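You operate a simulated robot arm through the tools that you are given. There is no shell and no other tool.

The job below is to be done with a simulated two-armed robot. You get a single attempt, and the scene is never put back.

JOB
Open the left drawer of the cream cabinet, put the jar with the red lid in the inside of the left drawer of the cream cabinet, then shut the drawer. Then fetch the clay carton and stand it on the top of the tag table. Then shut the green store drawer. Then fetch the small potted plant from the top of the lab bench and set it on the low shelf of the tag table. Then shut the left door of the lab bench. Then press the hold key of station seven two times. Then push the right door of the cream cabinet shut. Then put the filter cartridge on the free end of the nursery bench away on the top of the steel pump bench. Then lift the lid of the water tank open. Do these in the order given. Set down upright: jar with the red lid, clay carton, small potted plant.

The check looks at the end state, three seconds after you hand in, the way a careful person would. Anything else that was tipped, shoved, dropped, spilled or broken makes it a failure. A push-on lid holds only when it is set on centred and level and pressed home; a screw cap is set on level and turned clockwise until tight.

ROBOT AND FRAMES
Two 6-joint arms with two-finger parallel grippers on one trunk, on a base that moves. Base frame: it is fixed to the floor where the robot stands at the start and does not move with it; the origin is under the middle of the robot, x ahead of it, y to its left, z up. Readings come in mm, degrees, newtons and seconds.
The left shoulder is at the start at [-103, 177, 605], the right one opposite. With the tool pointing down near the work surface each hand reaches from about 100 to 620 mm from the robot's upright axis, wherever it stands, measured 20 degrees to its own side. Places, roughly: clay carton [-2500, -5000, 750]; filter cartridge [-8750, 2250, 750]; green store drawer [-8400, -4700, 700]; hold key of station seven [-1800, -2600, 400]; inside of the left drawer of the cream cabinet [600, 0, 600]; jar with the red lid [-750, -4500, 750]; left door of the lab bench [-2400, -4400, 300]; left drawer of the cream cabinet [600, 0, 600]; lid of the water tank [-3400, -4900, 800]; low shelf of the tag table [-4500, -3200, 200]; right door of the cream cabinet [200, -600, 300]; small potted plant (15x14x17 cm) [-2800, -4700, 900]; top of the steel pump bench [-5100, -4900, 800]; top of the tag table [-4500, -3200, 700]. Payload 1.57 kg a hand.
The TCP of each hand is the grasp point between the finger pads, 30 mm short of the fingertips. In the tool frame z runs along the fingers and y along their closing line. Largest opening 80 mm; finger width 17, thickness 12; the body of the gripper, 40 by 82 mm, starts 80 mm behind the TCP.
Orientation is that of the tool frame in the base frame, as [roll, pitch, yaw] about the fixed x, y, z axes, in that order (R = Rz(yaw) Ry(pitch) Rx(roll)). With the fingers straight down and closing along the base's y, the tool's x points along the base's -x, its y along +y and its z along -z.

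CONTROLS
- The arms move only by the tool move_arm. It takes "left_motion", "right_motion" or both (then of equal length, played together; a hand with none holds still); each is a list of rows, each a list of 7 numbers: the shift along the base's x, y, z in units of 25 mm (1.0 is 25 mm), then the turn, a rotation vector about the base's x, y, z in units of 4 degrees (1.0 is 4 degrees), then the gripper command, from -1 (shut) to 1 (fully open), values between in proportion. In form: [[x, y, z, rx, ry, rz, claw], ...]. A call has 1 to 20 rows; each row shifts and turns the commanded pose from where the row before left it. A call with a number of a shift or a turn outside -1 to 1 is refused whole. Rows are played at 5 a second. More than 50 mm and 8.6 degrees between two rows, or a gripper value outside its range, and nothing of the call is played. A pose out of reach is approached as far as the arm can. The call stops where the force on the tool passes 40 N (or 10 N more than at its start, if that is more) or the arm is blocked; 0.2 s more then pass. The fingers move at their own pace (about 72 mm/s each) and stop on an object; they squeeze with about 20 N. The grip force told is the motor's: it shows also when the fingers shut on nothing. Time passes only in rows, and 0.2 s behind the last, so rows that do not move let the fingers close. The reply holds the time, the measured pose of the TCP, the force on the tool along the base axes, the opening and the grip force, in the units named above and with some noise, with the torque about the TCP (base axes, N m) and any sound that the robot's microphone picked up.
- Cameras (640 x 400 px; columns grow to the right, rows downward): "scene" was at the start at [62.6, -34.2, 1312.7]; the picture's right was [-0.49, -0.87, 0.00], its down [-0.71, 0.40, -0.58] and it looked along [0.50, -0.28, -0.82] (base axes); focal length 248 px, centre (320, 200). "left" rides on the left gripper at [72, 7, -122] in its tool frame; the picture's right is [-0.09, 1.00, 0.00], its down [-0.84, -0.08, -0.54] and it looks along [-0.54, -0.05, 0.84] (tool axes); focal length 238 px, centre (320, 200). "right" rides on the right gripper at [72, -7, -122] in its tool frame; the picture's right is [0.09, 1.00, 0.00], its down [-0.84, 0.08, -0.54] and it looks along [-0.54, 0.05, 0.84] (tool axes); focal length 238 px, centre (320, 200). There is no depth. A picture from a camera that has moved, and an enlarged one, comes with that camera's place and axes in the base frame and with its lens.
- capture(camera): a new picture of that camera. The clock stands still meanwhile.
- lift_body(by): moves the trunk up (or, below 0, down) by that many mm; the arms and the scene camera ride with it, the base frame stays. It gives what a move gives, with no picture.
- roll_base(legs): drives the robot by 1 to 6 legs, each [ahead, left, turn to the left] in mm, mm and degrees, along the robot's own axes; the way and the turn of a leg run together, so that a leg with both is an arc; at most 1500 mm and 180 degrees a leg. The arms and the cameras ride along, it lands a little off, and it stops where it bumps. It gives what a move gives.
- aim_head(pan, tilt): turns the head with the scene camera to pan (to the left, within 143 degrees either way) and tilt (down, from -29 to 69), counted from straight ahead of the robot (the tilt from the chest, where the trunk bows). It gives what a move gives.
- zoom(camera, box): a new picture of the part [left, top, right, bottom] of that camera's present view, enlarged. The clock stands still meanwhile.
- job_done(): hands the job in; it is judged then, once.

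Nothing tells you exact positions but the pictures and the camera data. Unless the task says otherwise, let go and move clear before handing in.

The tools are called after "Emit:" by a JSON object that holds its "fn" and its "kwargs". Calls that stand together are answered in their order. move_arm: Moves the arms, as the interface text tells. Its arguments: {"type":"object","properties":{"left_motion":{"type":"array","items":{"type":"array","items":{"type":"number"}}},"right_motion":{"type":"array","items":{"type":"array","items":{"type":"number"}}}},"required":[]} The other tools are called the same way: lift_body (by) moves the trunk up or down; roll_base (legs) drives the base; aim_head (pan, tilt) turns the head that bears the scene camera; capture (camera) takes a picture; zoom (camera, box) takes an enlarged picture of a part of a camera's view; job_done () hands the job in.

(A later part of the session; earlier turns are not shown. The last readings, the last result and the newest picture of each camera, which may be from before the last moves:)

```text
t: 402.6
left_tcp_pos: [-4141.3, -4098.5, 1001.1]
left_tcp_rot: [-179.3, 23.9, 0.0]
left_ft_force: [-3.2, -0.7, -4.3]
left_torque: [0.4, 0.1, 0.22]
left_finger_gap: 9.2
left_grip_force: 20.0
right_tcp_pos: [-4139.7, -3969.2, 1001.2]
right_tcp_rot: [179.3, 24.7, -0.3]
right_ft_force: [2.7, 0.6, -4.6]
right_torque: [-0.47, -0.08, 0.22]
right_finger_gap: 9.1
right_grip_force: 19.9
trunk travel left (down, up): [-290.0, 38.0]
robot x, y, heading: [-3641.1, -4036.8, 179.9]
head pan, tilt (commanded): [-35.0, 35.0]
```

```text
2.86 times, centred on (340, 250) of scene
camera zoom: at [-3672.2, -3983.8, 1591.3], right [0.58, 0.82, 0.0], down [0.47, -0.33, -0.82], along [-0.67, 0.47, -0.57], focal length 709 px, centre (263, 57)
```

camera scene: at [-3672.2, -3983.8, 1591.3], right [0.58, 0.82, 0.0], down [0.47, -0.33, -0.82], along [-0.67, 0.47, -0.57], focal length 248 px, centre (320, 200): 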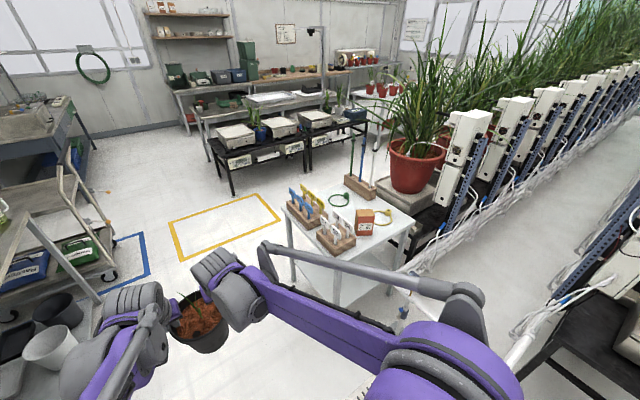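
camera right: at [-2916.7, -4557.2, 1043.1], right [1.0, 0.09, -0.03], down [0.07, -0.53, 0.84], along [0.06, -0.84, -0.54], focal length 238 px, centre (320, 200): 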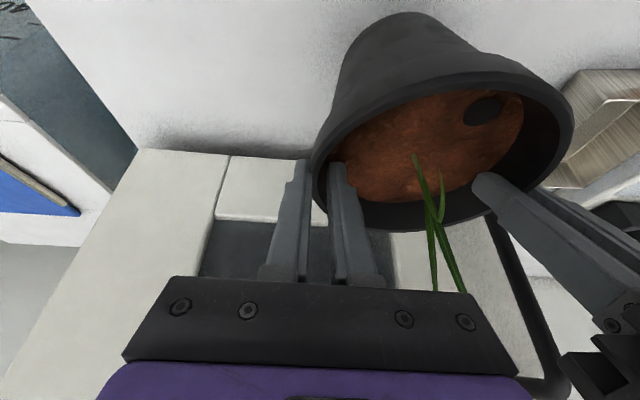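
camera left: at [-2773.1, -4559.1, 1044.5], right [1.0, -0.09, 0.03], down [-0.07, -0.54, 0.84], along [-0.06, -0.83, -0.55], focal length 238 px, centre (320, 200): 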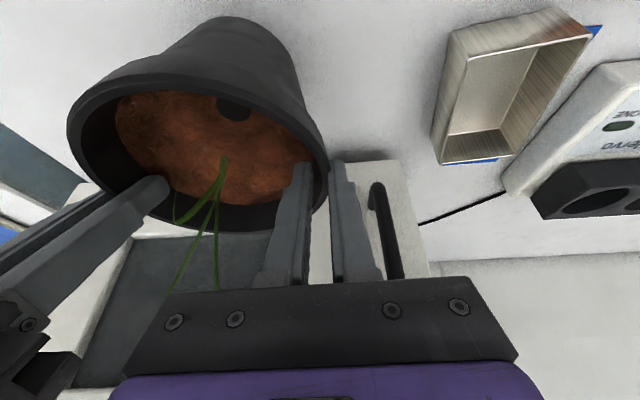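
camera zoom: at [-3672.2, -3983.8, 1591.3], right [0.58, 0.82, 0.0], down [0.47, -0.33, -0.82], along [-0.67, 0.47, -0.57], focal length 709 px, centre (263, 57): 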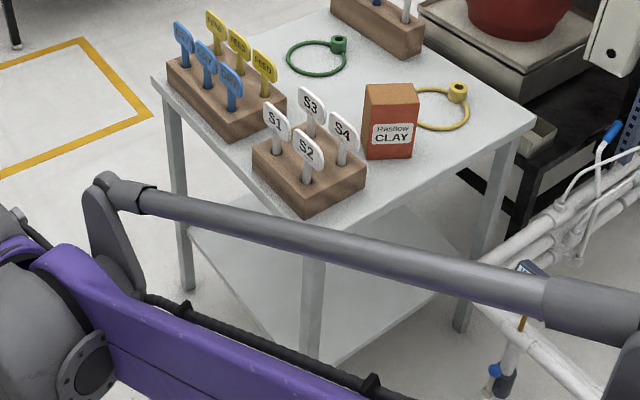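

The table spans about x -4781 to -4230, south edge y≈-3495, and the low shelf is at z about 240. I'll drive to its south side, turn to face it and lower the pot.

Emit:
{"fn": "roll_base", "kwargs": {"legs": [[860, 120, 0]]}}

Emit:
{"fn": "roll_base", "kwargs": {"legs": [[0, 0, -90]]}}

Emit:
{"fn": "aim_head", "kwargs": {"pan": 0, "tilt": 45}}

Emit:
{"fn": "capture", "kwargs": {"camera": "scene"}}

```text
t: 407.1
left_tcp_pos: [-4983.3, -4229.5, 1002.2]
left_tcp_rot: [-179.4, 23.9, 0.9]
left_ft_force: [-3.8, -1.5, -3.7]
left_torque: [0.37, 0.02, 0.21]
left_finger_gap: 9.3
left_grip_force: 19.5
right_tcp_pos: [-4985.1, -4101.9, 1001.8]
right_tcp_rot: [179.3, 24.7, 0.7]
right_ft_force: [3.7, 1.4, -5.3]
right_torque: [-0.43, -0.07, 0.22]
right_finger_gap: 9.1
right_grip_force: 19.9
trunk travel left (down, up): [-290.0, 38.0]
robot x, y, heading: [-4486.3, -4158.4, -179.1]
head pan, tilt (commanded): [-35.0, 35.0]
```

```text
t: 411.4
left_tcp_pos: [-4562.5, -3663.2, 1001.5]
left_tcp_rot: [-179.4, 24.0, -88.5]
left_ft_force: [-2.0, 3.8, -4.5]
left_torque: [-0.14, -0.42, 0.18]
left_finger_gap: 9.6
left_grip_force: 20.0
right_tcp_pos: [-4433.6, -3659.3, 1001.7]
right_tcp_rot: [179.3, 24.8, -88.6]
right_ft_force: [1.1, -3.4, -4.2]
right_torque: [0.03, 0.44, 0.21]
right_finger_gap: 8.7
right_grip_force: 20.2
trunk travel left (down, up): [-290.0, 38.0]
robot x, y, heading: [-4489.8, -4158.4, 91.5]
head pan, tilt (commanded): [-35.0, 35.0]
```

```text
t: 412.4
left_tcp_pos: [-4562.2, -3662.6, 1000.9]
left_tcp_rot: [-179.3, 23.9, -88.5]
left_ft_force: [-1.5, 2.9, -4.4]
left_torque: [0.07, -0.43, 0.22]
left_finger_gap: 9.4
left_grip_force: 19.9
right_tcp_pos: [-4434.4, -3659.5, 1001.4]
right_tcp_rot: [179.3, 24.7, -88.7]
right_ft_force: [0.7, -3.5, -4.3]
right_torque: [-0.11, 0.43, 0.23]
right_finger_gap: 9.0
right_grip_force: 20.4
trunk travel left (down, up): [-290.0, 38.0]
robot x, y, heading: [-4487.3, -4163.7, 91.4]
head pan, tilt (commanded): [0.0, 45.0]
```

```text
taken
camera scene: at [-4485.7, -4117.7, 1576.5], right [1.0, 0.02, 0.0], down [0.02, -0.71, -0.71], along [-0.02, 0.71, -0.71], focal length 248 px, centre (320, 200)
```

scene: 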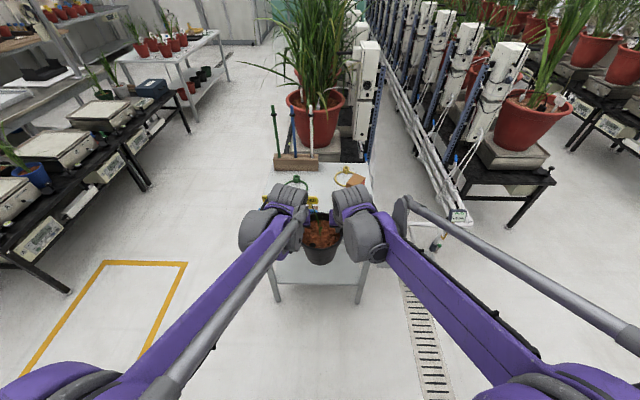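

The pot is centred on the table's south side. I'll back up slightly, lower the trunk, then lower both hands together.

Emit:
{"fn": "roll_base", "kwargs": {"legs": [[-110, 0, -1.3]]}}

Emit:
{"fn": "lift_body", "kwargs": {"by": -290}}

Emit:
{"fn": "capture", "kwargs": {"camera": "scene"}}

```text
t: 413.5
left_tcp_pos: [-4549.3, -3765.6, 1000.8]
left_tcp_rot: [-179.1, 23.9, -89.8]
left_ft_force: [-0.9, 4.1, -3.8]
left_torque: [0.2, -0.41, 0.23]
left_finger_gap: 9.2
left_grip_force: 20.1
right_tcp_pos: [-4421.9, -3765.4, 1001.2]
right_tcp_rot: [179.3, 24.7, -90.1]
right_ft_force: [-0.2, -3.7, -3.8]
right_torque: [-0.21, 0.44, 0.26]
right_finger_gap: 8.9
right_grip_force: 19.9
trunk travel left (down, up): [-290.0, 38.0]
robot x, y, heading: [-4487.5, -4264.9, 90.1]
head pan, tilt (commanded): [0.0, 45.0]
```

```text
t: 416.5
left_tcp_pos: [-4549.2, -3766.9, 711.1]
left_tcp_rot: [-179.2, 24.0, -89.9]
left_ft_force: [-1.2, 3.0, -4.5]
left_torque: [-0.02, -0.45, 0.17]
left_finger_gap: 9.3
left_grip_force: 20.1
right_tcp_pos: [-4421.9, -3767.1, 712.4]
right_tcp_rot: [179.3, 24.7, -90.1]
right_ft_force: [0.1, -3.4, -4.3]
right_torque: [0.01, 0.48, 0.23]
right_finger_gap: 9.1
right_grip_force: 20.0
trunk travel left (down, up): [0.0, 328.0]
robot x, y, heading: [-4481.6, -4263.1, 90.2]
head pan, tilt (commanded): [0.0, 45.0]
```

```text
taken
camera scene: at [-4483.5, -4172.2, 1281.9], right [1.0, 0.0, 0.0], down [0.0, -0.71, -0.71], along [0.0, 0.71, -0.71], focal length 248 px, centre (320, 200)
```

scene: 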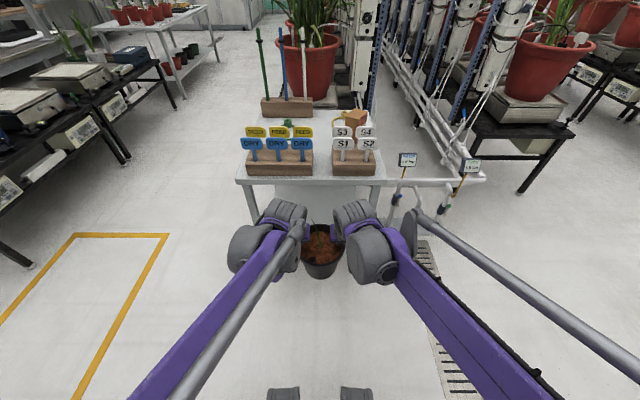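

The pot is in front of the table, slightly right of centre. I'll lower both hands together to just above shelf height.

Emit:
{"fn": "move_arm", "kwargs": {"left_motion": [[-0.06, 0.1, -0.79, 0, 0, 0, -1], [-0.06, 0.1, -0.79, 0, 0, 0, -1], [-0.06, 0.1, -0.79, 0, 0, 0, -1], [-0.06, 0.1, -0.79, 0, 0, 0, -1], [-0.06, 0.1, -0.79, 0, 0, 0, -1], [-0.06, 0.1, -0.79, 0, 0, 0, -1], [-0.06, 0.1, -0.79, 0, 0, 0, -1], [-0.06, 0.1, -0.79, 0, 0, 0, -1]], "right_motion": [[-0.06, 0.1, -0.79, 0, 0, 0, -1], [-0.06, 0.1, -0.79, 0, 0, 0, -1], [-0.06, 0.1, -0.79, 0, 0, 0, -1], [-0.06, 0.1, -0.79, 0, 0, 0, -1], [-0.06, 0.1, -0.79, 0, 0, 0, -1], [-0.06, 0.1, -0.79, 0, 0, 0, -1], [-0.06, 0.1, -0.79, 0, 0, 0, -1], [-0.06, 0.1, -0.79, 0, 0, 0, -1]]}}

Emit:
{"fn": "capture", "kwargs": {"camera": "scene"}}

Emit:
{"fn": "capture", "kwargs": {"camera": "left"}}

```text
t: 418.3
left_tcp_pos: [-4563.0, -3746.8, 552.7]
left_tcp_rot: [-179.3, 24.0, -89.8]
left_ft_force: [-6.5, 4.2, -4.3]
left_torque: [0.35, -0.35, 0.33]
left_finger_gap: 9.5
left_grip_force: 20.2
right_tcp_pos: [-4435.3, -3746.4, 554.2]
right_tcp_rot: [179.3, 24.8, -90.1]
right_ft_force: [5.1, -4.2, -4.2]
right_torque: [-0.38, 0.33, 0.24]
right_finger_gap: 8.5
right_grip_force: 20.1
trunk travel left (down, up): [0.0, 328.0]
robot x, y, heading: [-4483.6, -4265.1, 90.2]
head pan, tilt (commanded): [0.0, 45.0]
```

```text
taken
camera scene: at [-4483.5, -4171.7, 1281.9], right [1.0, 0.0, 0.0], down [0.0, -0.71, -0.71], along [0.0, 0.71, -0.71], focal length 248 px, centre (320, 200)
```

scene: 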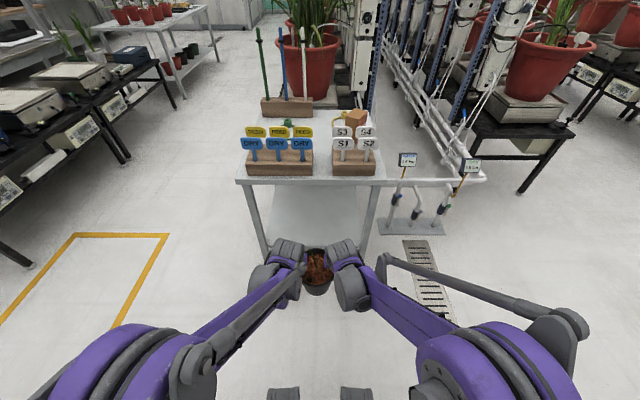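

```text
taken
camera left: at [-4570.7, -3862.1, 635.3], right [-1.0, 0.09, 0.03], down [0.07, 0.54, 0.84], along [0.06, 0.84, -0.55], focal length 238 px, centre (320, 200)
```

left: 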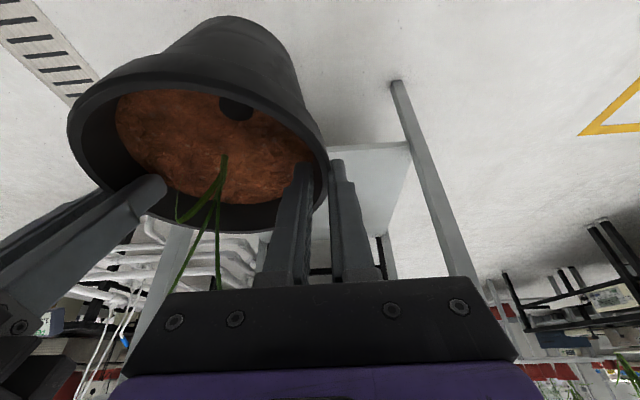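

The pot hangs steady and I can see the shelf edge near z 220-230. I'll lower the rest of the way toward shelf height.

Emit:
{"fn": "move_arm", "kwargs": {"left_motion": [[-0.05, 0.1, -0.82, 0, 0, 0, -1], [-0.05, 0.1, -0.82, 0, 0, 0, -1], [-0.05, 0.1, -0.82, 0, 0, 0, -1], [-0.05, 0.1, -0.82, 0, 0, 0, -1], [-0.05, 0.1, -0.82, 0, 0, 0, -1], [-0.05, 0.1, -0.82, 0, 0, 0, -1], [-0.05, 0.1, -0.82, 0, 0, 0, -1], [-0.05, 0.1, -0.82, 0, 0, 0, -1]], "right_motion": [[-0.05, 0.1, -0.82, 0, 0, 0, -1], [-0.05, 0.1, -0.82, 0, 0, 0, -1], [-0.05, 0.1, -0.82, 0, 0, 0, -1], [-0.05, 0.1, -0.82, 0, 0, 0, -1], [-0.05, 0.1, -0.82, 0, 0, 0, -1], [-0.05, 0.1, -0.82, 0, 0, 0, -1], [-0.05, 0.1, -0.82, 0, 0, 0, -1], [-0.05, 0.1, -0.82, 0, 0, 0, -1]]}}

Emit:
{"fn": "capture", "kwargs": {"camera": "scene"}}

Emit:
{"fn": "capture", "kwargs": {"camera": "left"}}

Emit:
{"fn": "capture", "kwargs": {"camera": "right"}}

```text
t: 420.1
left_tcp_pos: [-4570.5, -3725.3, 390.8]
left_tcp_rot: [-179.4, 24.1, -89.8]
left_ft_force: [-10.3, 1.0, -4.3]
left_torque: [0.27, -0.19, 0.36]
left_finger_gap: 8.4
left_grip_force: 19.6
right_tcp_pos: [-4442.9, -3728.7, 386.3]
right_tcp_rot: [179.2, 24.7, -90.2]
right_ft_force: [10.9, -1.3, -3.9]
right_torque: [-0.28, 0.25, -0.22]
right_finger_gap: 9.1
right_grip_force: 20.2
trunk travel left (down, up): [0.0, 328.0]
robot x, y, heading: [-4485.0, -4270.3, 90.6]
head pan, tilt (commanded): [0.0, 45.0]
```

```text
taken
camera scene: at [-4483.6, -4171.8, 1281.9], right [1.0, 0.0, 0.0], down [0.0, -0.71, -0.71], along [0.0, 0.71, -0.71], focal length 248 px, centre (320, 200)
```

scene: 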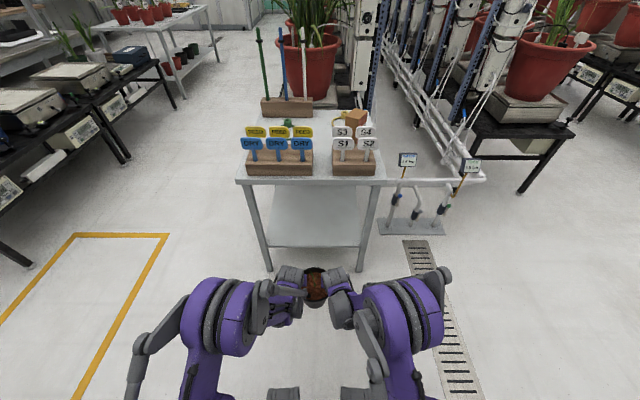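

```text
taken
camera left: at [-4578.7, -3841.4, 472.8], right [-1.0, 0.09, 0.03], down [0.07, 0.54, 0.84], along [0.06, 0.83, -0.55], focal length 238 px, centre (320, 200)
```

left: 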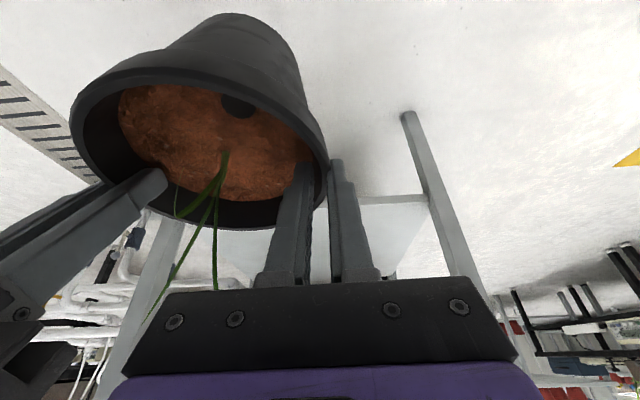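

```text
taken
camera right: at [-4434.2, -3843.4, 468.4], right [-1.0, -0.09, -0.03], down [-0.07, 0.53, 0.84], along [-0.06, 0.84, -0.54], focal length 238 px, centre (320, 200)
```

right: 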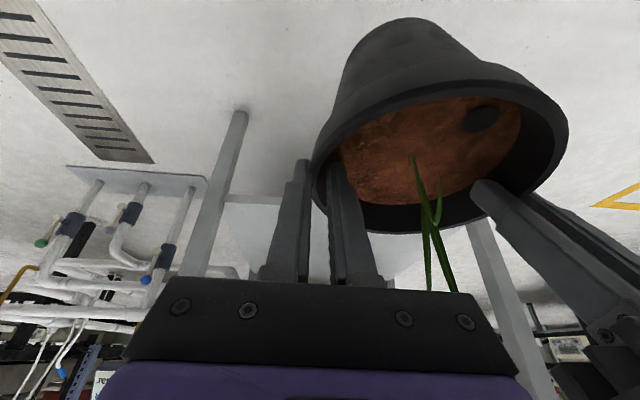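

The shelf is at z≈220 with its front edge near y -3443. I'll roll the pot in under the table top in steps, watching the elbows.

Emit:
{"fn": "roll_base", "kwargs": {"legs": [[230, 0, -0.5]]}}

Emit:
{"fn": "aim_head", "kwargs": {"pan": 0, "tilt": 55}}

Emit:
{"fn": "capture", "kwargs": {"camera": "scene"}}

Emit:
{"fn": "capture", "kwargs": {"camera": "left"}}

Emit:
{"fn": "capture", "kwargs": {"camera": "right"}}

```text
t: 421.8
left_tcp_pos: [-4564.4, -3496.4, 389.6]
left_tcp_rot: [-179.3, 23.9, -90.3]
left_ft_force: [-13.3, 2.5, -5.0]
left_torque: [-0.3, -0.14, 0.24]
left_finger_gap: 8.6
left_grip_force: 19.9
right_tcp_pos: [-4436.8, -3501.5, 386.7]
right_tcp_rot: [179.3, 24.7, -90.7]
right_ft_force: [13.9, -3.5, -3.8]
right_torque: [0.28, 0.2, 0.15]
right_finger_gap: 8.9
right_grip_force: 19.8
trunk travel left (down, up): [0.0, 328.0]
robot x, y, heading: [-4483.1, -4037.1, 89.5]
head pan, tilt (commanded): [0.0, 45.0]
```

```text
t: 422.5
left_tcp_pos: [-4565.4, -3497.8, 389.0]
left_tcp_rot: [-179.3, 24.0, -90.2]
left_ft_force: [-0.1, 1.1, -5.1]
left_torque: [0.09, -0.42, 0.24]
left_finger_gap: 8.4
left_grip_force: 19.9
right_tcp_pos: [-4436.8, -3500.2, 388.3]
right_tcp_rot: [179.2, 24.7, -90.5]
right_ft_force: [2.1, -0.3, -4.1]
right_torque: [-0.09, 0.46, -0.18]
right_finger_gap: 9.1
right_grip_force: 19.7
trunk travel left (down, up): [0.0, 328.0]
robot x, y, heading: [-4481.9, -4037.5, 89.6]
head pan, tilt (commanded): [0.0, 55.0]
```

```text
taken
camera scene: at [-4482.1, -3953.9, 1268.5], right [1.0, -0.01, 0.0], down [-0.01, -0.82, -0.57], along [0.0, 0.57, -0.82], focal length 248 px, centre (320, 200)
```

scene: 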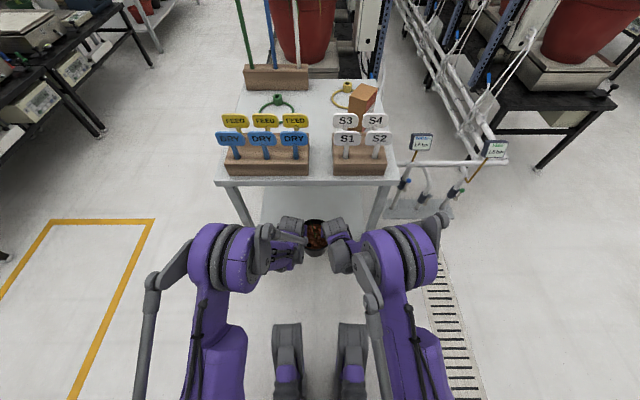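

```text
taken
camera left: at [-4574.1, -3613.4, 473.2], right [-1.0, 0.09, 0.03], down [0.07, 0.54, 0.84], along [0.07, 0.83, -0.55], focal length 238 px, centre (320, 200)
```

left: 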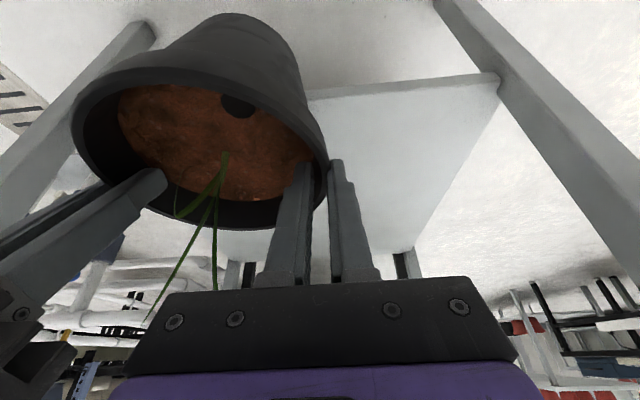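

```text
taken
camera right: at [-4429.6, -3616.7, 468.7], right [-1.0, -0.08, -0.03], down [-0.07, 0.53, 0.84], along [-0.05, 0.84, -0.54], focal length 238 px, centre (320, 200)
```

right: 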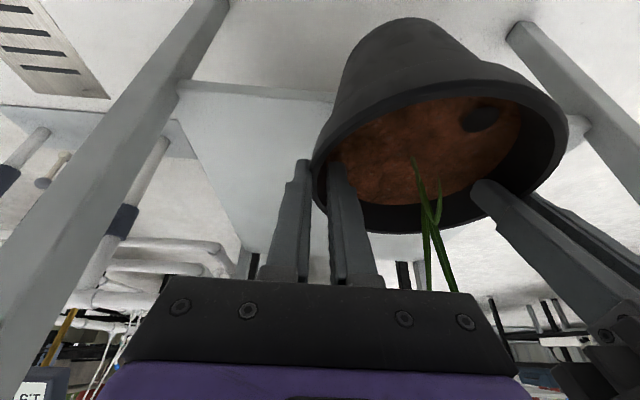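

The pot is lined up above shelf level. I'll lower 20 mm more so the forearms pass lower, then continue in.

Emit:
{"fn": "move_arm", "kwargs": {"left_motion": [[0, 0, -0.4, 0, 0, 0, -1], [0, 0, -0.4, 0, 0, 0, -1], [0, 0, 0, 0, 0, 0, -1]], "right_motion": [[0, 0, -0.4, 0, 0, 0, -1], [0, 0, -0.4, 0, 0, 0, -1], [0, 0, 0, 0, 0, 0, -1]]}}

Emit:
{"fn": "roll_base", "kwargs": {"legs": [[70, 0, 0]]}}

Emit:
{"fn": "capture", "kwargs": {"camera": "scene"}}

Emit:
{"fn": "capture", "kwargs": {"camera": "right"}}

```text
t: 423.3
left_tcp_pos: [-4566.9, -3498.5, 372.3]
left_tcp_rot: [-179.3, 24.3, -90.3]
left_ft_force: [-5.7, -5.8, 19.1]
left_torque: [0.1, -0.34, 0.09]
left_finger_gap: 8.8
left_grip_force: 19.5
right_tcp_pos: [-4438.6, -3502.9, 370.1]
right_tcp_rot: [179.3, 24.9, -90.5]
right_ft_force: [-1.8, -9.5, 20.4]
right_torque: [0.11, 0.64, 0.19]
right_finger_gap: 9.4
right_grip_force: 19.7
trunk travel left (down, up): [0.0, 328.0]
robot x, y, heading: [-4485.7, -4036.9, 89.7]
head pan, tilt (commanded): [0.0, 55.0]
```

```text
t: 424.3
left_tcp_pos: [-4564.7, -3448.5, 371.2]
left_tcp_rot: [-179.2, 24.2, -90.2]
left_ft_force: [-2.3, 0.9, -2.1]
left_torque: [-0.3, -0.44, 0.04]
left_finger_gap: 9.5
left_grip_force: 20.8
right_tcp_pos: [-4437.7, -3451.5, 371.0]
right_tcp_rot: [179.3, 25.2, -90.7]
right_ft_force: [-0.3, -4.4, 12.1]
right_torque: [-0.26, 0.68, 0.09]
right_finger_gap: 9.5
right_grip_force: 20.0
trunk travel left (down, up): [0.0, 328.0]
robot x, y, heading: [-4484.3, -3988.2, 89.4]
head pan, tilt (commanded): [0.0, 55.0]
stopped in leg 1: the force on the tool passed its limit at 44 N (the readings are from after the stop); the commanded pose is now the measured one
```

```text
taken
camera scene: at [-4481.7, -3907.0, 1268.6], right [1.0, -0.01, 0.0], down [-0.01, -0.82, -0.57], along [0.01, 0.57, -0.82], focal length 248 px, centre (320, 200)
```

scene: 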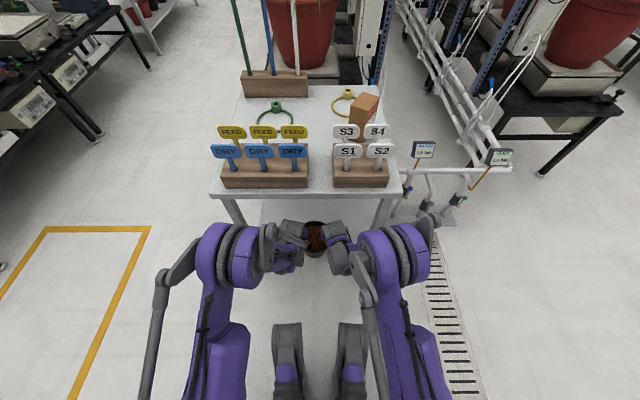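

```text
taken
camera right: at [-4429.6, -3567.9, 451.0], right [-1.0, -0.08, -0.03], down [-0.06, 0.53, 0.85], along [-0.05, 0.85, -0.53], focal length 238 px, centre (320, 200)
```

right: 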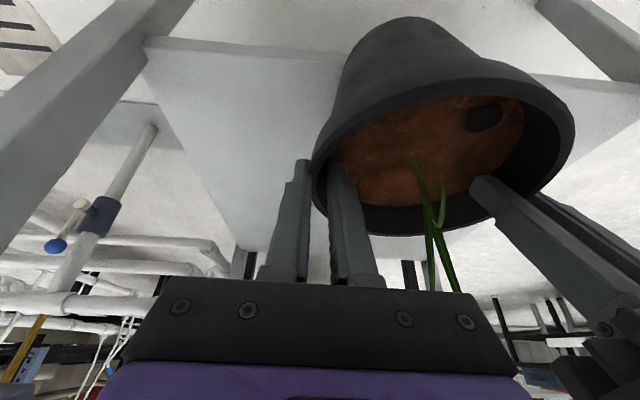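

The pot base touched the shelf, so the shelf is a bit higher than I judged (about 240). I'll lift both hands 20 mm clear before going further.

Emit:
{"fn": "move_arm", "kwargs": {"left_motion": [[0, 0, 0.4, 0, 0, 0, -1], [0, 0, 0.4, 0, 0, 0, -1], [0, 0, 0, 0, 0, 0, -1]], "right_motion": [[0, 0, 0.4, 0, 0, 0, -1], [0, 0, 0.4, 0, 0, 0, -1], [0, 0, 0, 0, 0, 0, -1]]}}

Emit:
{"fn": "capture", "kwargs": {"camera": "right"}}

Emit:
{"fn": "capture", "kwargs": {"camera": "left"}}

Emit:
{"fn": "zoom", "kwargs": {"camera": "scene", "box": [200, 150, 440, 300]}}

```text
t: 425.1
left_tcp_pos: [-4563.7, -3450.1, 391.3]
left_tcp_rot: [-179.2, 24.1, -90.4]
left_ft_force: [4.7, 3.9, -4.6]
left_torque: [0.49, -0.65, 0.24]
left_finger_gap: 9.3
left_grip_force: 20.4
right_tcp_pos: [-4435.6, -3449.8, 389.9]
right_tcp_rot: [179.3, 24.9, -90.6]
right_ft_force: [-4.4, -4.1, -4.6]
right_torque: [-0.53, 0.64, 0.29]
right_finger_gap: 9.8
right_grip_force: 20.1
trunk travel left (down, up): [0.0, 328.0]
robot x, y, heading: [-4483.8, -3988.6, 89.6]
head pan, tilt (commanded): [0.0, 55.0]
```

```text
taken
camera right: at [-4428.7, -3566.2, 470.6], right [-1.0, -0.08, -0.03], down [-0.06, 0.53, 0.84], along [-0.05, 0.84, -0.53], focal length 238 px, centre (320, 200)
```

right: 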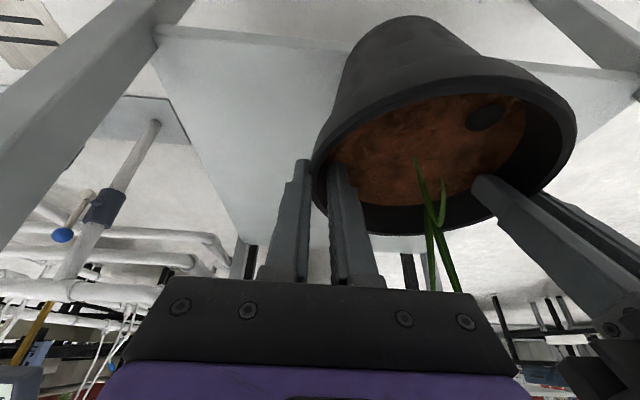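

```text
taken
camera left: at [-4573.1, -3566.2, 473.5], right [-1.0, 0.1, 0.02], down [0.07, 0.54, 0.84], along [0.07, 0.84, -0.55], focal length 238 px, centre (320, 200)
```

left: 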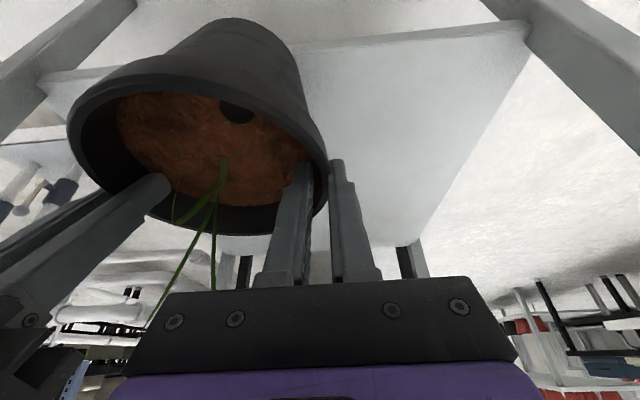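

```text
2.67 times, centred on (320, 225) of scene
camera zoom: at [-4481.5, -3905.3, 1268.5], right [1.0, -0.01, 0.0], down [-0.01, -0.82, -0.57], along [0.01, 0.57, -0.82], focal length 662 px, centre (320, 133)
```

zoom: 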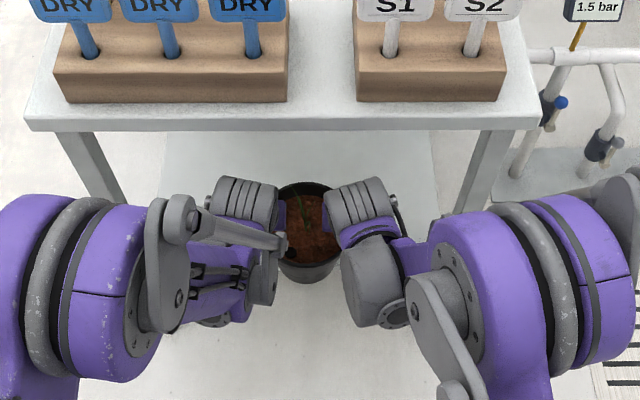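

Emit:
{"fn": "roll_base", "kwargs": {"legs": [[55, 0, 0]]}}

Emit:
{"fn": "zoom", "kwargs": {"camera": "scene", "box": [200, 150, 440, 300]}}

Emit:
{"fn": "capture", "kwargs": {"camera": "left"}}

Emit:
{"fn": "capture", "kwargs": {"camera": "right"}}

```text
t: 426.0
left_tcp_pos: [-4562.1, -3396.2, 389.6]
left_tcp_rot: [-179.1, 24.0, -90.4]
left_ft_force: [8.9, 2.6, -4.3]
left_torque: [0.24, -0.65, 0.13]
left_finger_gap: 9.8
left_grip_force: 20.0
right_tcp_pos: [-4435.1, -3397.1, 389.7]
right_tcp_rot: [179.3, 24.9, -90.7]
right_ft_force: [-7.9, -2.9, -4.3]
right_torque: [-0.28, 0.66, 0.28]
right_finger_gap: 9.5
right_grip_force: 19.7
trunk travel left (down, up): [0.0, 328.0]
robot x, y, heading: [-4487.8, -3937.7, 89.5]
head pan, tilt (commanded): [0.0, 55.0]
```

```text
2.67 times, centred on (320, 225) of scene
camera zoom: at [-4480.9, -3851.2, 1268.5], right [1.0, -0.01, 0.0], down [-0.01, -0.82, -0.57], along [0.01, 0.57, -0.82], focal length 662 px, centre (320, 133)
```

zoom: 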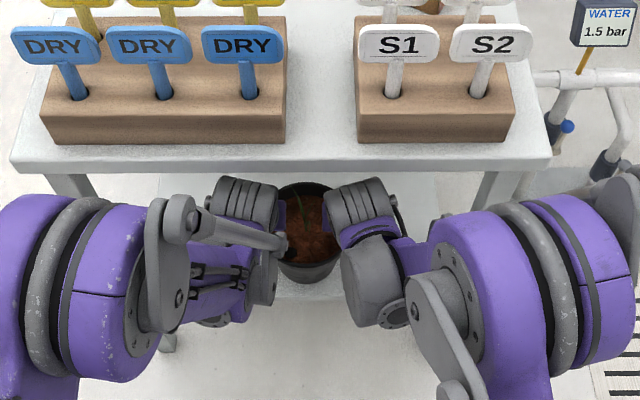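

```text
taken
camera left: at [-4572.3, -3512.5, 473.3], right [-0.99, 0.1, 0.02], down [0.07, 0.54, 0.84], along [0.07, 0.83, -0.55], focal length 238 px, centre (320, 200)
```

left: 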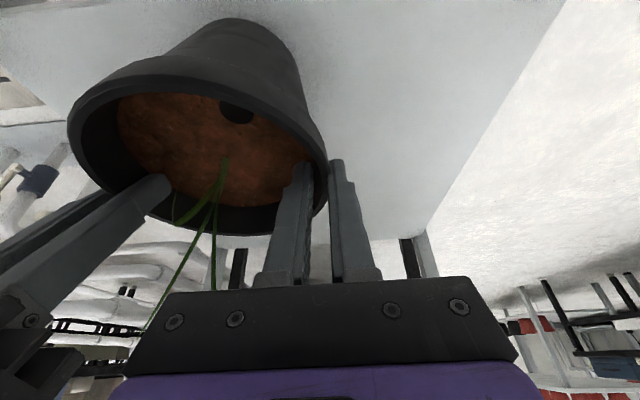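

```text
taken
camera right: at [-4427.7, -3512.3, 470.4], right [-1.0, -0.08, -0.03], down [-0.06, 0.53, 0.85], along [-0.05, 0.84, -0.53], focal length 238 px, centre (320, 200)
```

right: 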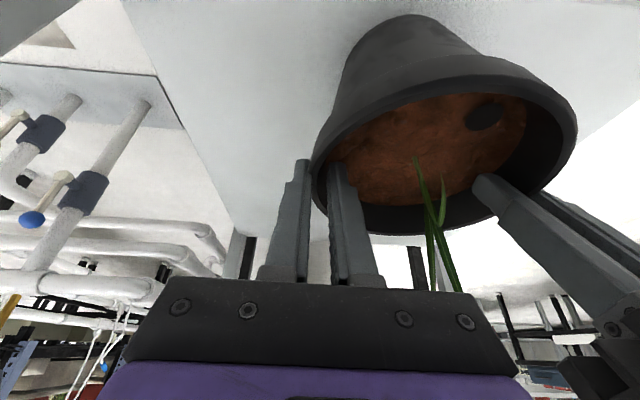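

The pot base is now about 17 mm inside the shelf edge. I'll extend the arms another 20 mm for margin, then lower to the shelf.

Emit:
{"fn": "move_arm", "kwargs": {"left_motion": [[0, 0.4, 0, 0, 0, 0, -1], [0, 0.4, 0, 0, 0, 0, -1], [0, 0, -0.2, 0, 0, 0, -1], [0, 0, -0.2, 0, 0, 0, -1], [0, 0, -0.1, 0, 0, 0, -1]], "right_motion": [[0, 0.4, 0, 0, 0, 0, -1], [0, 0.4, 0, 0, 0, 0, -1], [0, 0, -0.2, 0, 0, 0, -1], [0, 0, -0.2, 0, 0, 0, -1], [0, 0, -0.1, 0, 0, 0, -1]]}}

Emit:
{"fn": "zoom", "kwargs": {"camera": "scene", "box": [200, 150, 440, 300]}}

```text
t: 427.2
left_tcp_pos: [-4562.5, -3375.5, 377.3]
left_tcp_rot: [-179.0, 24.1, -90.4]
left_ft_force: [2.3, 3.8, -3.6]
left_torque: [0.1, -0.61, 0.16]
left_finger_gap: 9.5
left_grip_force: 19.5
right_tcp_pos: [-4434.5, -3376.5, 376.6]
right_tcp_rot: [179.3, 25.0, -90.6]
right_ft_force: [-3.6, -2.7, -5.5]
right_torque: [-0.09, 0.53, 0.26]
right_finger_gap: 9.2
right_grip_force: 19.9
trunk travel left (down, up): [0.0, 328.0]
robot x, y, heading: [-4484.5, -3934.8, 89.5]
head pan, tilt (commanded): [0.0, 55.0]
```

```text
2.67 times, centred on (320, 225) of scene
camera zoom: at [-4480.9, -3851.6, 1268.5], right [1.0, -0.01, 0.0], down [-0.01, -0.82, -0.57], along [0.01, 0.57, -0.82], focal length 662 px, centre (320, 133)
```

zoom: 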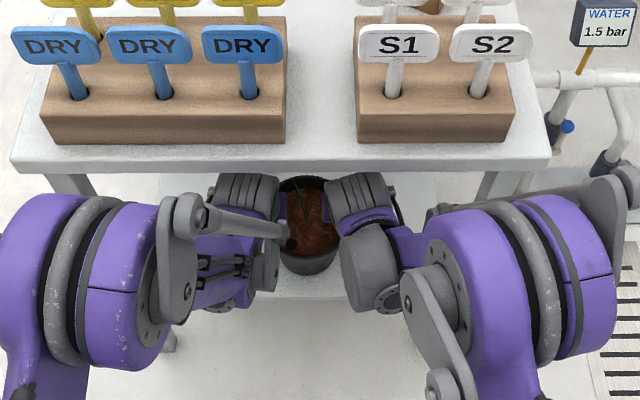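

Still hanging free at 377. I'll keep lowering in tiny steps until the shelf takes the weight.

Emit:
{"fn": "move_arm", "kwargs": {"left_motion": [[0, 0, -0.08, 0, 0, 0, -1], [0, 0, -0.08, 0, 0, 0, -1], [0, 0, -0.08, 0, 0, 0, -1]], "right_motion": [[0, 0, -0.08, 0, 0, 0, -1], [0, 0, -0.08, 0, 0, 0, -1], [0, 0, -0.08, 0, 0, 0, -1]]}}

```text
t: 428.0
left_tcp_pos: [-4562.0, -3375.0, 372.1]
left_tcp_rot: [-179.2, 24.0, -90.5]
left_ft_force: [-1.0, 1.6, -4.3]
left_torque: [-0.47, -0.53, 0.1]
left_finger_gap: 9.3
left_grip_force: 20.5
right_tcp_pos: [-4434.9, -3375.4, 371.6]
right_tcp_rot: [179.3, 25.0, -90.8]
right_ft_force: [0.9, -1.8, -1.5]
right_torque: [0.41, 0.51, 0.17]
right_finger_gap: 9.7
right_grip_force: 19.9
trunk travel left (down, up): [0.0, 328.0]
robot x, y, heading: [-4484.3, -3935.4, 89.4]
head pan, tilt (commanded): [0.0, 55.0]
```

Emit:
{"fn": "move_arm", "kwargs": {"left_motion": [[0, 0, -0.08, 0, 0, 0, -1], [0, 0, -0.06, 0, 0, 0, -1]], "right_motion": [[0, 0, -0.08, 0, 0, 0, -1], [0, 0, -0.06, 0, 0, 0, -1]]}}

```text
t: 428.7
left_tcp_pos: [-4563.9, -3374.7, 370.9]
left_tcp_rot: [-179.2, 24.5, -90.3]
left_ft_force: [-3.6, 1.1, 4.7]
left_torque: [-0.27, -0.44, 0.17]
left_finger_gap: 9.5
left_grip_force: 19.8
right_tcp_pos: [-4436.8, -3376.5, 369.2]
right_tcp_rot: [179.2, 25.4, -90.6]
right_ft_force: [0.8, -5.6, 23.5]
right_torque: [-0.24, 0.65, 0.2]
right_finger_gap: 9.5
right_grip_force: 20.1
trunk travel left (down, up): [0.0, 328.0]
robot x, y, heading: [-4481.4, -3933.4, 89.5]
head pan, tilt (commanded): [0.0, 55.0]
stopped in row 2 (right hand): the force on the tool passed its limit at 42 N (the readings are from after the stop); the commanded pose is now the measured one
```

The base is on the shelf. I'll ease off, open both hands just enough and rise a little so the tips clear the rim.

Emit:
{"fn": "move_arm", "kwargs": {"left_motion": [[0, 0, 0, 0, 0, 0, -1], [0, 0, 0, 0, 0, 0, -0.5], [0, 0, 0, 0, 0, 0, -0.1], [0, 0, 0, 0, 0, 0, -0.1], [0, 0, 0, 0, 0, 0, -0.1]], "right_motion": [[0, 0, 0.04, 0, 0, 0, -1], [0, 0, 0, 0, 0, 0, -0.5], [0, 0, 0, 0, 0, 0, -0.1], [0, 0, 0, 0, 0, 0, -0.1], [0, 0, 0, 0, 0, 0, -0.1]]}}

Emit:
{"fn": "capture", "kwargs": {"camera": "left"}}

Emit:
{"fn": "capture", "kwargs": {"camera": "right"}}

```text
t: 429.9
left_tcp_pos: [-4562.8, -3375.8, 371.1]
left_tcp_rot: [-179.2, 24.4, -90.5]
left_ft_force: [-2.8, -0.4, 11.8]
left_torque: [0.07, -0.13, -0.16]
left_finger_gap: 33.7
left_grip_force: 0.0
right_tcp_pos: [-4436.1, -3375.7, 371.1]
right_tcp_rot: [179.3, 25.3, -90.6]
right_ft_force: [4.4, 0.8, 11.4]
right_torque: [0.1, 0.07, -0.06]
right_finger_gap: 32.4
right_grip_force: 0.1
trunk travel left (down, up): [0.0, 328.0]
robot x, y, heading: [-4481.6, -3933.0, 89.2]
head pan, tilt (commanded): [0.0, 55.0]
```

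```text
taken
camera left: at [-4572.6, -3492.5, 452.6], right [-0.99, 0.1, 0.03], down [0.07, 0.54, 0.84], along [0.07, 0.84, -0.54], focal length 238 px, centre (320, 200)
```

left: 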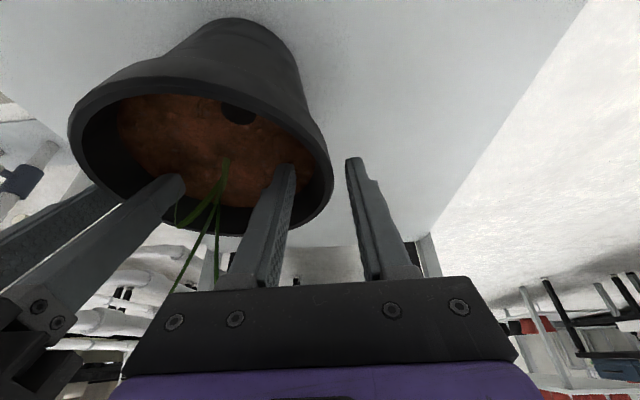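

```text
taken
camera right: at [-4428.4, -3492.7, 450.5], right [-1.0, -0.08, -0.03], down [-0.07, 0.52, 0.85], along [-0.05, 0.85, -0.53], focal length 238 px, centre (320, 200)
```

right: 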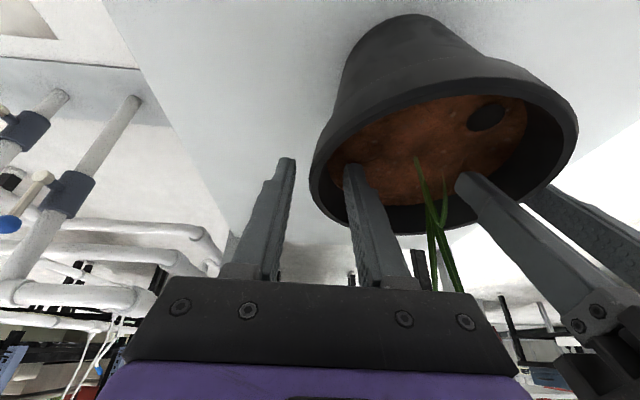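

The hands are open with the tips resting on soil. I'll raise both 32 mm straight up, then back out.

Emit:
{"fn": "move_arm", "kwargs": {"left_motion": [[0, 0, 0.3, 0, 0, 0, -0.1], [0, 0, 0.5, 0, 0, 0, -0.1], [0, 0, 0.5, 0, 0, 0, -0.1], [0, 0, 0, 0, 0, 0, -0.1]], "right_motion": [[0, 0, 0.3, 0, 0, 0, -0.1], [0, 0, 0.5, 0, 0, 0, -0.1], [0, 0, 0.5, 0, 0, 0, -0.1], [0, 0, 0, 0, 0, 0, -0.1]]}}

Emit:
{"fn": "capture", "kwargs": {"camera": "left"}}

Emit:
{"fn": "capture", "kwargs": {"camera": "right"}}

Emit:
{"fn": "zoom", "kwargs": {"camera": "scene", "box": [200, 150, 440, 300]}}

```text
t: 430.9
left_tcp_pos: [-4564.4, -3375.0, 404.5]
left_tcp_rot: [-179.2, 24.3, -90.4]
left_ft_force: [0.2, -0.3, -0.2]
left_torque: [0.0, -0.01, -0.03]
left_finger_gap: 35.9
left_grip_force: 0.0
right_tcp_pos: [-4436.2, -3374.3, 401.2]
right_tcp_rot: [179.3, 25.1, -90.6]
right_ft_force: [-0.2, 0.2, 0.5]
right_torque: [0.03, 0.02, -0.01]
right_finger_gap: 36.0
right_grip_force: 0.2
trunk travel left (down, up): [0.0, 328.0]
robot x, y, heading: [-4483.1, -3934.5, 89.5]
head pan, tilt (commanded): [0.0, 55.0]
```

```text
taken
camera left: at [-4574.3, -3491.5, 486.3], right [-0.99, 0.1, 0.03], down [0.07, 0.54, 0.84], along [0.07, 0.84, -0.54], focal length 238 px, centre (320, 200)
```

left: 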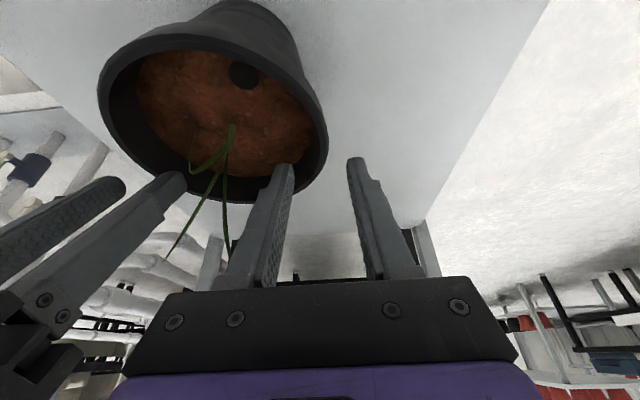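

```text
taken
camera right: at [-4428.8, -3491.5, 482.0], right [-1.0, -0.08, -0.03], down [-0.07, 0.53, 0.85], along [-0.05, 0.85, -0.53], focal length 238 px, centre (320, 200)
```

right: 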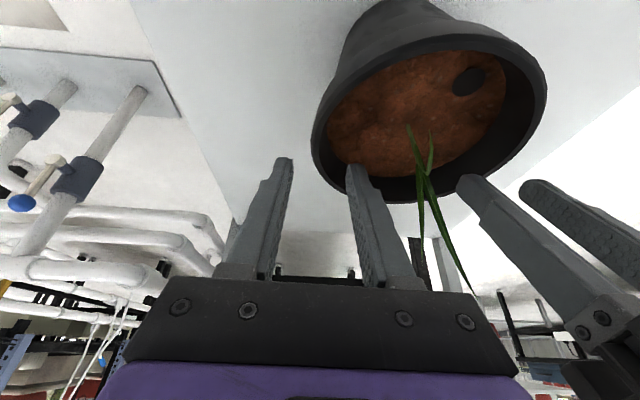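

```text
2.67 times, centred on (320, 225) of scene
camera zoom: at [-4481.0, -3852.2, 1268.5], right [1.0, -0.01, 0.0], down [-0.01, -0.82, -0.57], along [0.01, 0.57, -0.82], focal length 662 px, centre (320, 133)
```

zoom: 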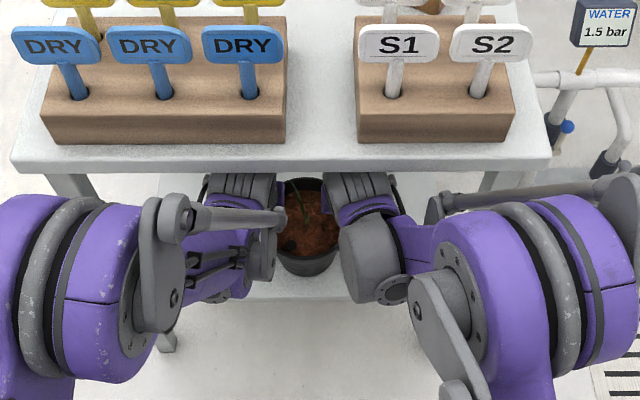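

The tips are clear of the rim and the pot stands on the shelf. I'll back straight out.

Emit:
{"fn": "roll_base", "kwargs": {"legs": [[-350, 0, 0]]}}

Emit:
{"fn": "aim_head", "kwargs": {"pan": 0, "tilt": 40}}

Emit:
{"fn": "capture", "kwargs": {"camera": "scene"}}

Emit:
{"fn": "capture", "kwargs": {"camera": "left"}}

```text
t: 433.2
left_tcp_pos: [-4568.4, -3734.0, 403.7]
left_tcp_rot: [-179.1, 24.3, -90.4]
left_ft_force: [-1.5, 0.8, 0.2]
left_torque: [0.04, 0.0, 0.0]
left_finger_gap: 35.9
left_grip_force: 0.1
right_tcp_pos: [-4439.4, -3734.3, 401.5]
right_tcp_rot: [179.3, 25.1, -90.6]
right_ft_force: [-0.5, -0.2, 0.7]
right_torque: [0.01, 0.05, -0.01]
right_finger_gap: 36.1
right_grip_force: 0.1
trunk travel left (down, up): [0.0, 328.0]
robot x, y, heading: [-4487.3, -4292.9, 89.2]
head pan, tilt (commanded): [0.0, 55.0]
```

```text
t: 434.0
left_tcp_pos: [-4567.4, -3733.6, 403.9]
left_tcp_rot: [-179.2, 24.2, -90.4]
left_ft_force: [0.1, -0.2, -0.2]
left_torque: [0.05, 0.02, -0.02]
left_finger_gap: 35.9
left_grip_force: 0.0
right_tcp_pos: [-4438.9, -3735.0, 401.0]
right_tcp_rot: [179.3, 25.2, -90.7]
right_ft_force: [-0.7, 0.0, 0.2]
right_torque: [0.0, -0.05, -0.02]
right_finger_gap: 35.9
right_grip_force: 0.1
trunk travel left (down, up): [0.0, 328.0]
robot x, y, heading: [-4489.8, -4295.1, 89.5]
head pan, tilt (commanded): [0.0, 40.0]
```

```text
taken
camera scene: at [-4484.4, -4198.1, 1289.2], right [1.0, -0.01, 0.0], down [-0.01, -0.64, -0.77], along [0.01, 0.77, -0.64], focal length 248 px, centre (320, 200)
```

scene: 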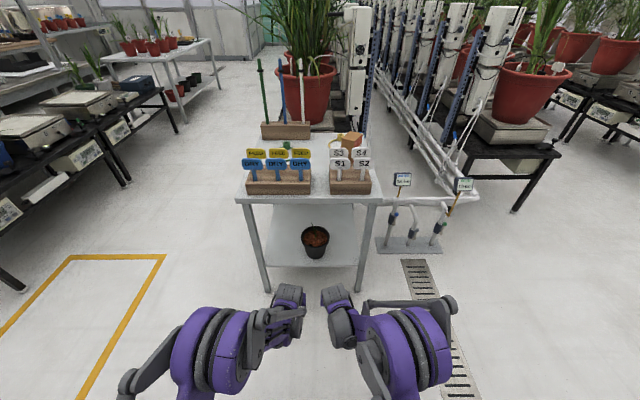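

```text
taken
camera left: at [-4577.4, -3850.2, 486.2], right [-0.99, 0.1, 0.03], down [0.07, 0.54, 0.84], along [0.07, 0.84, -0.54], focal length 238 px, centre (320, 200)
```

left: 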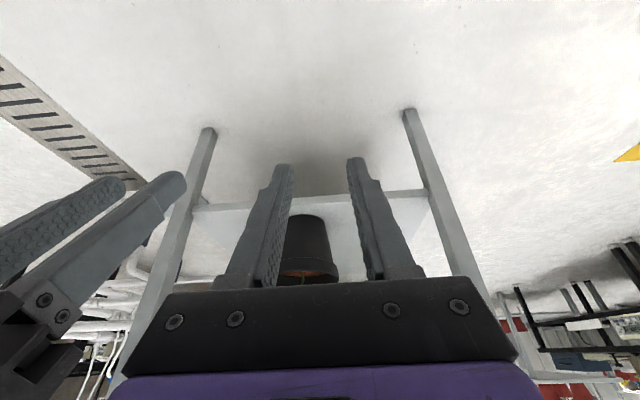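

The plant stands upright on the low shelf and the table top is undisturbed. Next is the lab bench's left door; I'll raise and pull in the hands, then drive back.

Emit:
{"fn": "move_arm", "kwargs": {"left_motion": [[-0.3, -0.5, 0.8, 0, 0, 0, 0], [-0.3, -0.5, 0.8, 0, 0, 0, 0], [-0.3, -0.5, 0.8, 0, 0, 0, 0], [-0.3, -0.5, 0.8, 0, 0, 0, 0], [-0.3, -0.5, 0.8, 0, 0, 0, 0], [-0.3, -0.5, 0.8, 0, 0, 0, 0], [-0.3, -0.5, 0.8, 0, 0, 0, 0], [-0.3, -0.5, 0.8, 0, 0, 0, 0], [-0.3, -0.5, 0.8, 0, 0, 0, 0], [-0.3, -0.5, 0.8, 0, 0, 0, 0], [-0.3, -0.5, 0.8, 0, 0, 0, 0], [-0.3, -0.5, 0.8, 0, 0, 0, 0]], "right_motion": [[0.3, -0.5, 0.8, 0, 0, 0, 0], [0.3, -0.5, 0.8, 0, 0, 0, 0], [0.3, -0.5, 0.8, 0, 0, 0, 0], [0.3, -0.5, 0.8, 0, 0, 0, 0], [0.3, -0.5, 0.8, 0, 0, 0, 0], [0.3, -0.5, 0.8, 0, 0, 0, 0], [0.3, -0.5, 0.8, 0, 0, 0, 0], [0.3, -0.5, 0.8, 0, 0, 0, 0], [0.3, -0.5, 0.8, 0, 0, 0, 0], [0.3, -0.5, 0.8, 0, 0, 0, 0], [0.3, -0.5, 0.8, 0, 0, 0, 0], [0.3, -0.5, 0.8, 0, 0, 0, 0]]}}

Emit:
{"fn": "lift_body", "kwargs": {"by": 200}}

Emit:
{"fn": "roll_base", "kwargs": {"legs": [[200, 400, 0], [0, 0, -90]]}}

```text
t: 436.6
left_tcp_pos: [-4657.2, -3883.7, 643.8]
left_tcp_rot: [-179.2, 24.2, -90.4]
left_ft_force: [-0.1, -0.6, 0.3]
left_torque: [0.0, 0.02, -0.01]
left_finger_gap: 40.0
left_grip_force: 0.0
right_tcp_pos: [-4349.1, -3883.8, 642.4]
right_tcp_rot: [179.3, 25.2, -90.6]
right_ft_force: [-0.6, -0.2, -0.1]
right_torque: [-0.02, 0.01, -0.01]
right_finger_gap: 40.0
right_grip_force: 0.1
trunk travel left (down, up): [0.0, 328.0]
robot x, y, heading: [-4486.8, -4295.7, 89.7]
head pan, tilt (commanded): [0.0, 40.0]
```

```text
t: 438.8
left_tcp_pos: [-4657.8, -3883.1, 844.3]
left_tcp_rot: [-179.2, 24.3, -90.3]
left_ft_force: [0.5, -0.2, -0.4]
left_torque: [0.0, 0.0, 0.02]
left_finger_gap: 39.8
left_grip_force: 0.1
right_tcp_pos: [-4350.3, -3883.4, 841.6]
right_tcp_rot: [179.3, 25.2, -90.5]
right_ft_force: [-0.2, 0.0, -0.7]
right_torque: [0.01, 0.02, -0.01]
right_finger_gap: 40.1
right_grip_force: 0.0
trunk travel left (down, up): [-200.0, 128.0]
robot x, y, heading: [-4489.0, -4291.3, 89.3]
head pan, tilt (commanded): [0.0, 40.0]
```

```text
t: 446.5
left_tcp_pos: [-4485.9, -3900.5, 843.9]
left_tcp_rot: [-179.2, 24.4, -176.9]
left_ft_force: [-0.3, -0.3, 1.1]
left_torque: [-0.02, 0.0, -0.02]
left_finger_gap: 40.1
left_grip_force: 0.1
right_tcp_pos: [-4466.1, -4208.8, 842.0]
right_tcp_rot: [179.4, 25.2, -177.1]
right_ft_force: [-0.2, 0.3, -1.0]
right_torque: [-0.01, 0.04, 0.0]
right_finger_gap: 40.0
right_grip_force: 0.1
trunk travel left (down, up): [-200.0, 128.0]
robot x, y, heading: [-4877.8, -4093.5, 3.0]
head pan, tilt (commanded): [0.0, 40.0]
```

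I moved west instead of east there, but nothing was near. I'll now drive east along the walkway to the lab bench door.

Emit:
{"fn": "roll_base", "kwargs": {"legs": [[0, 0, -3], [1400, 100, 0], [750, 200, 0]]}}

Emit:
{"fn": "roll_base", "kwargs": {"legs": [[0, 0, -90]]}}

Emit:
{"fn": "aim_head", "kwargs": {"pan": 0, "tilt": 40}}

Emit:
{"fn": "capture", "kwargs": {"camera": "scene"}}

```text
t: 457.7
left_tcp_pos: [-2310.9, -3672.0, 843.7]
left_tcp_rot: [-179.2, 24.4, 178.1]
left_ft_force: [-0.1, -1.2, -0.8]
left_torque: [-0.02, -0.05, 0.0]
left_finger_gap: 39.9
left_grip_force: 0.0
right_tcp_pos: [-2319.5, -3981.9, 842.3]
right_tcp_rot: [179.3, 25.1, 177.9]
right_ft_force: [0.7, 0.4, -0.5]
right_torque: [0.0, 0.04, 0.0]
right_finger_gap: 40.1
right_grip_force: 0.1
trunk travel left (down, up): [-200.0, 128.0]
robot x, y, heading: [-2724.2, -3833.7, -2.0]
head pan, tilt (commanded): [0.0, 40.0]
```

```text
t: 461.9
left_tcp_pos: [-2556.5, -4244.8, 844.0]
left_tcp_rot: [-179.2, 24.3, 89.2]
left_ft_force: [0.5, -0.5, 0.4]
left_torque: [0.04, 0.02, -0.04]
left_finger_gap: 40.2
left_grip_force: 0.0
right_tcp_pos: [-2865.3, -4241.6, 841.8]
right_tcp_rot: [179.3, 25.3, 89.0]
right_ft_force: [1.1, 0.9, -0.1]
right_torque: [0.0, 0.06, 0.02]
right_finger_gap: 40.1
right_grip_force: 0.0
trunk travel left (down, up): [-200.0, 128.0]
robot x, y, heading: [-2724.6, -3834.6, -91.0]
head pan, tilt (commanded): [0.0, 40.0]
```

```text
t: 462.5
left_tcp_pos: [-2556.4, -4244.5, 843.9]
left_tcp_rot: [-179.2, 24.3, 89.3]
left_ft_force: [0.8, 0.7, 1.4]
left_torque: [-0.01, 0.02, -0.02]
left_finger_gap: 40.1
left_grip_force: 0.0
right_tcp_pos: [-2865.1, -4242.5, 842.9]
right_tcp_rot: [179.3, 25.2, 88.9]
right_ft_force: [0.6, -0.1, 0.3]
right_torque: [0.0, -0.02, 0.0]
right_finger_gap: 40.0
right_grip_force: 0.0
trunk travel left (down, up): [-200.0, 128.0]
robot x, y, heading: [-2726.1, -3833.2, -91.0]
head pan, tilt (commanded): [0.0, 40.0]
```

```text
taken
camera scene: at [-2724.8, -3878.0, 1490.5], right [-1.0, 0.02, 0.0], down [0.01, 0.64, -0.77], along [-0.01, -0.77, -0.64], focal length 248 px, centre (320, 200)
```

scene: 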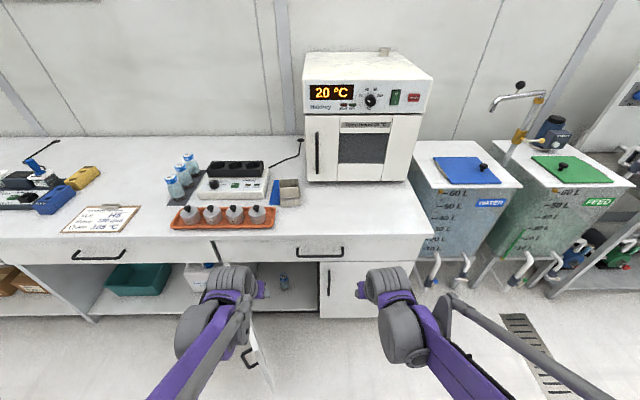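

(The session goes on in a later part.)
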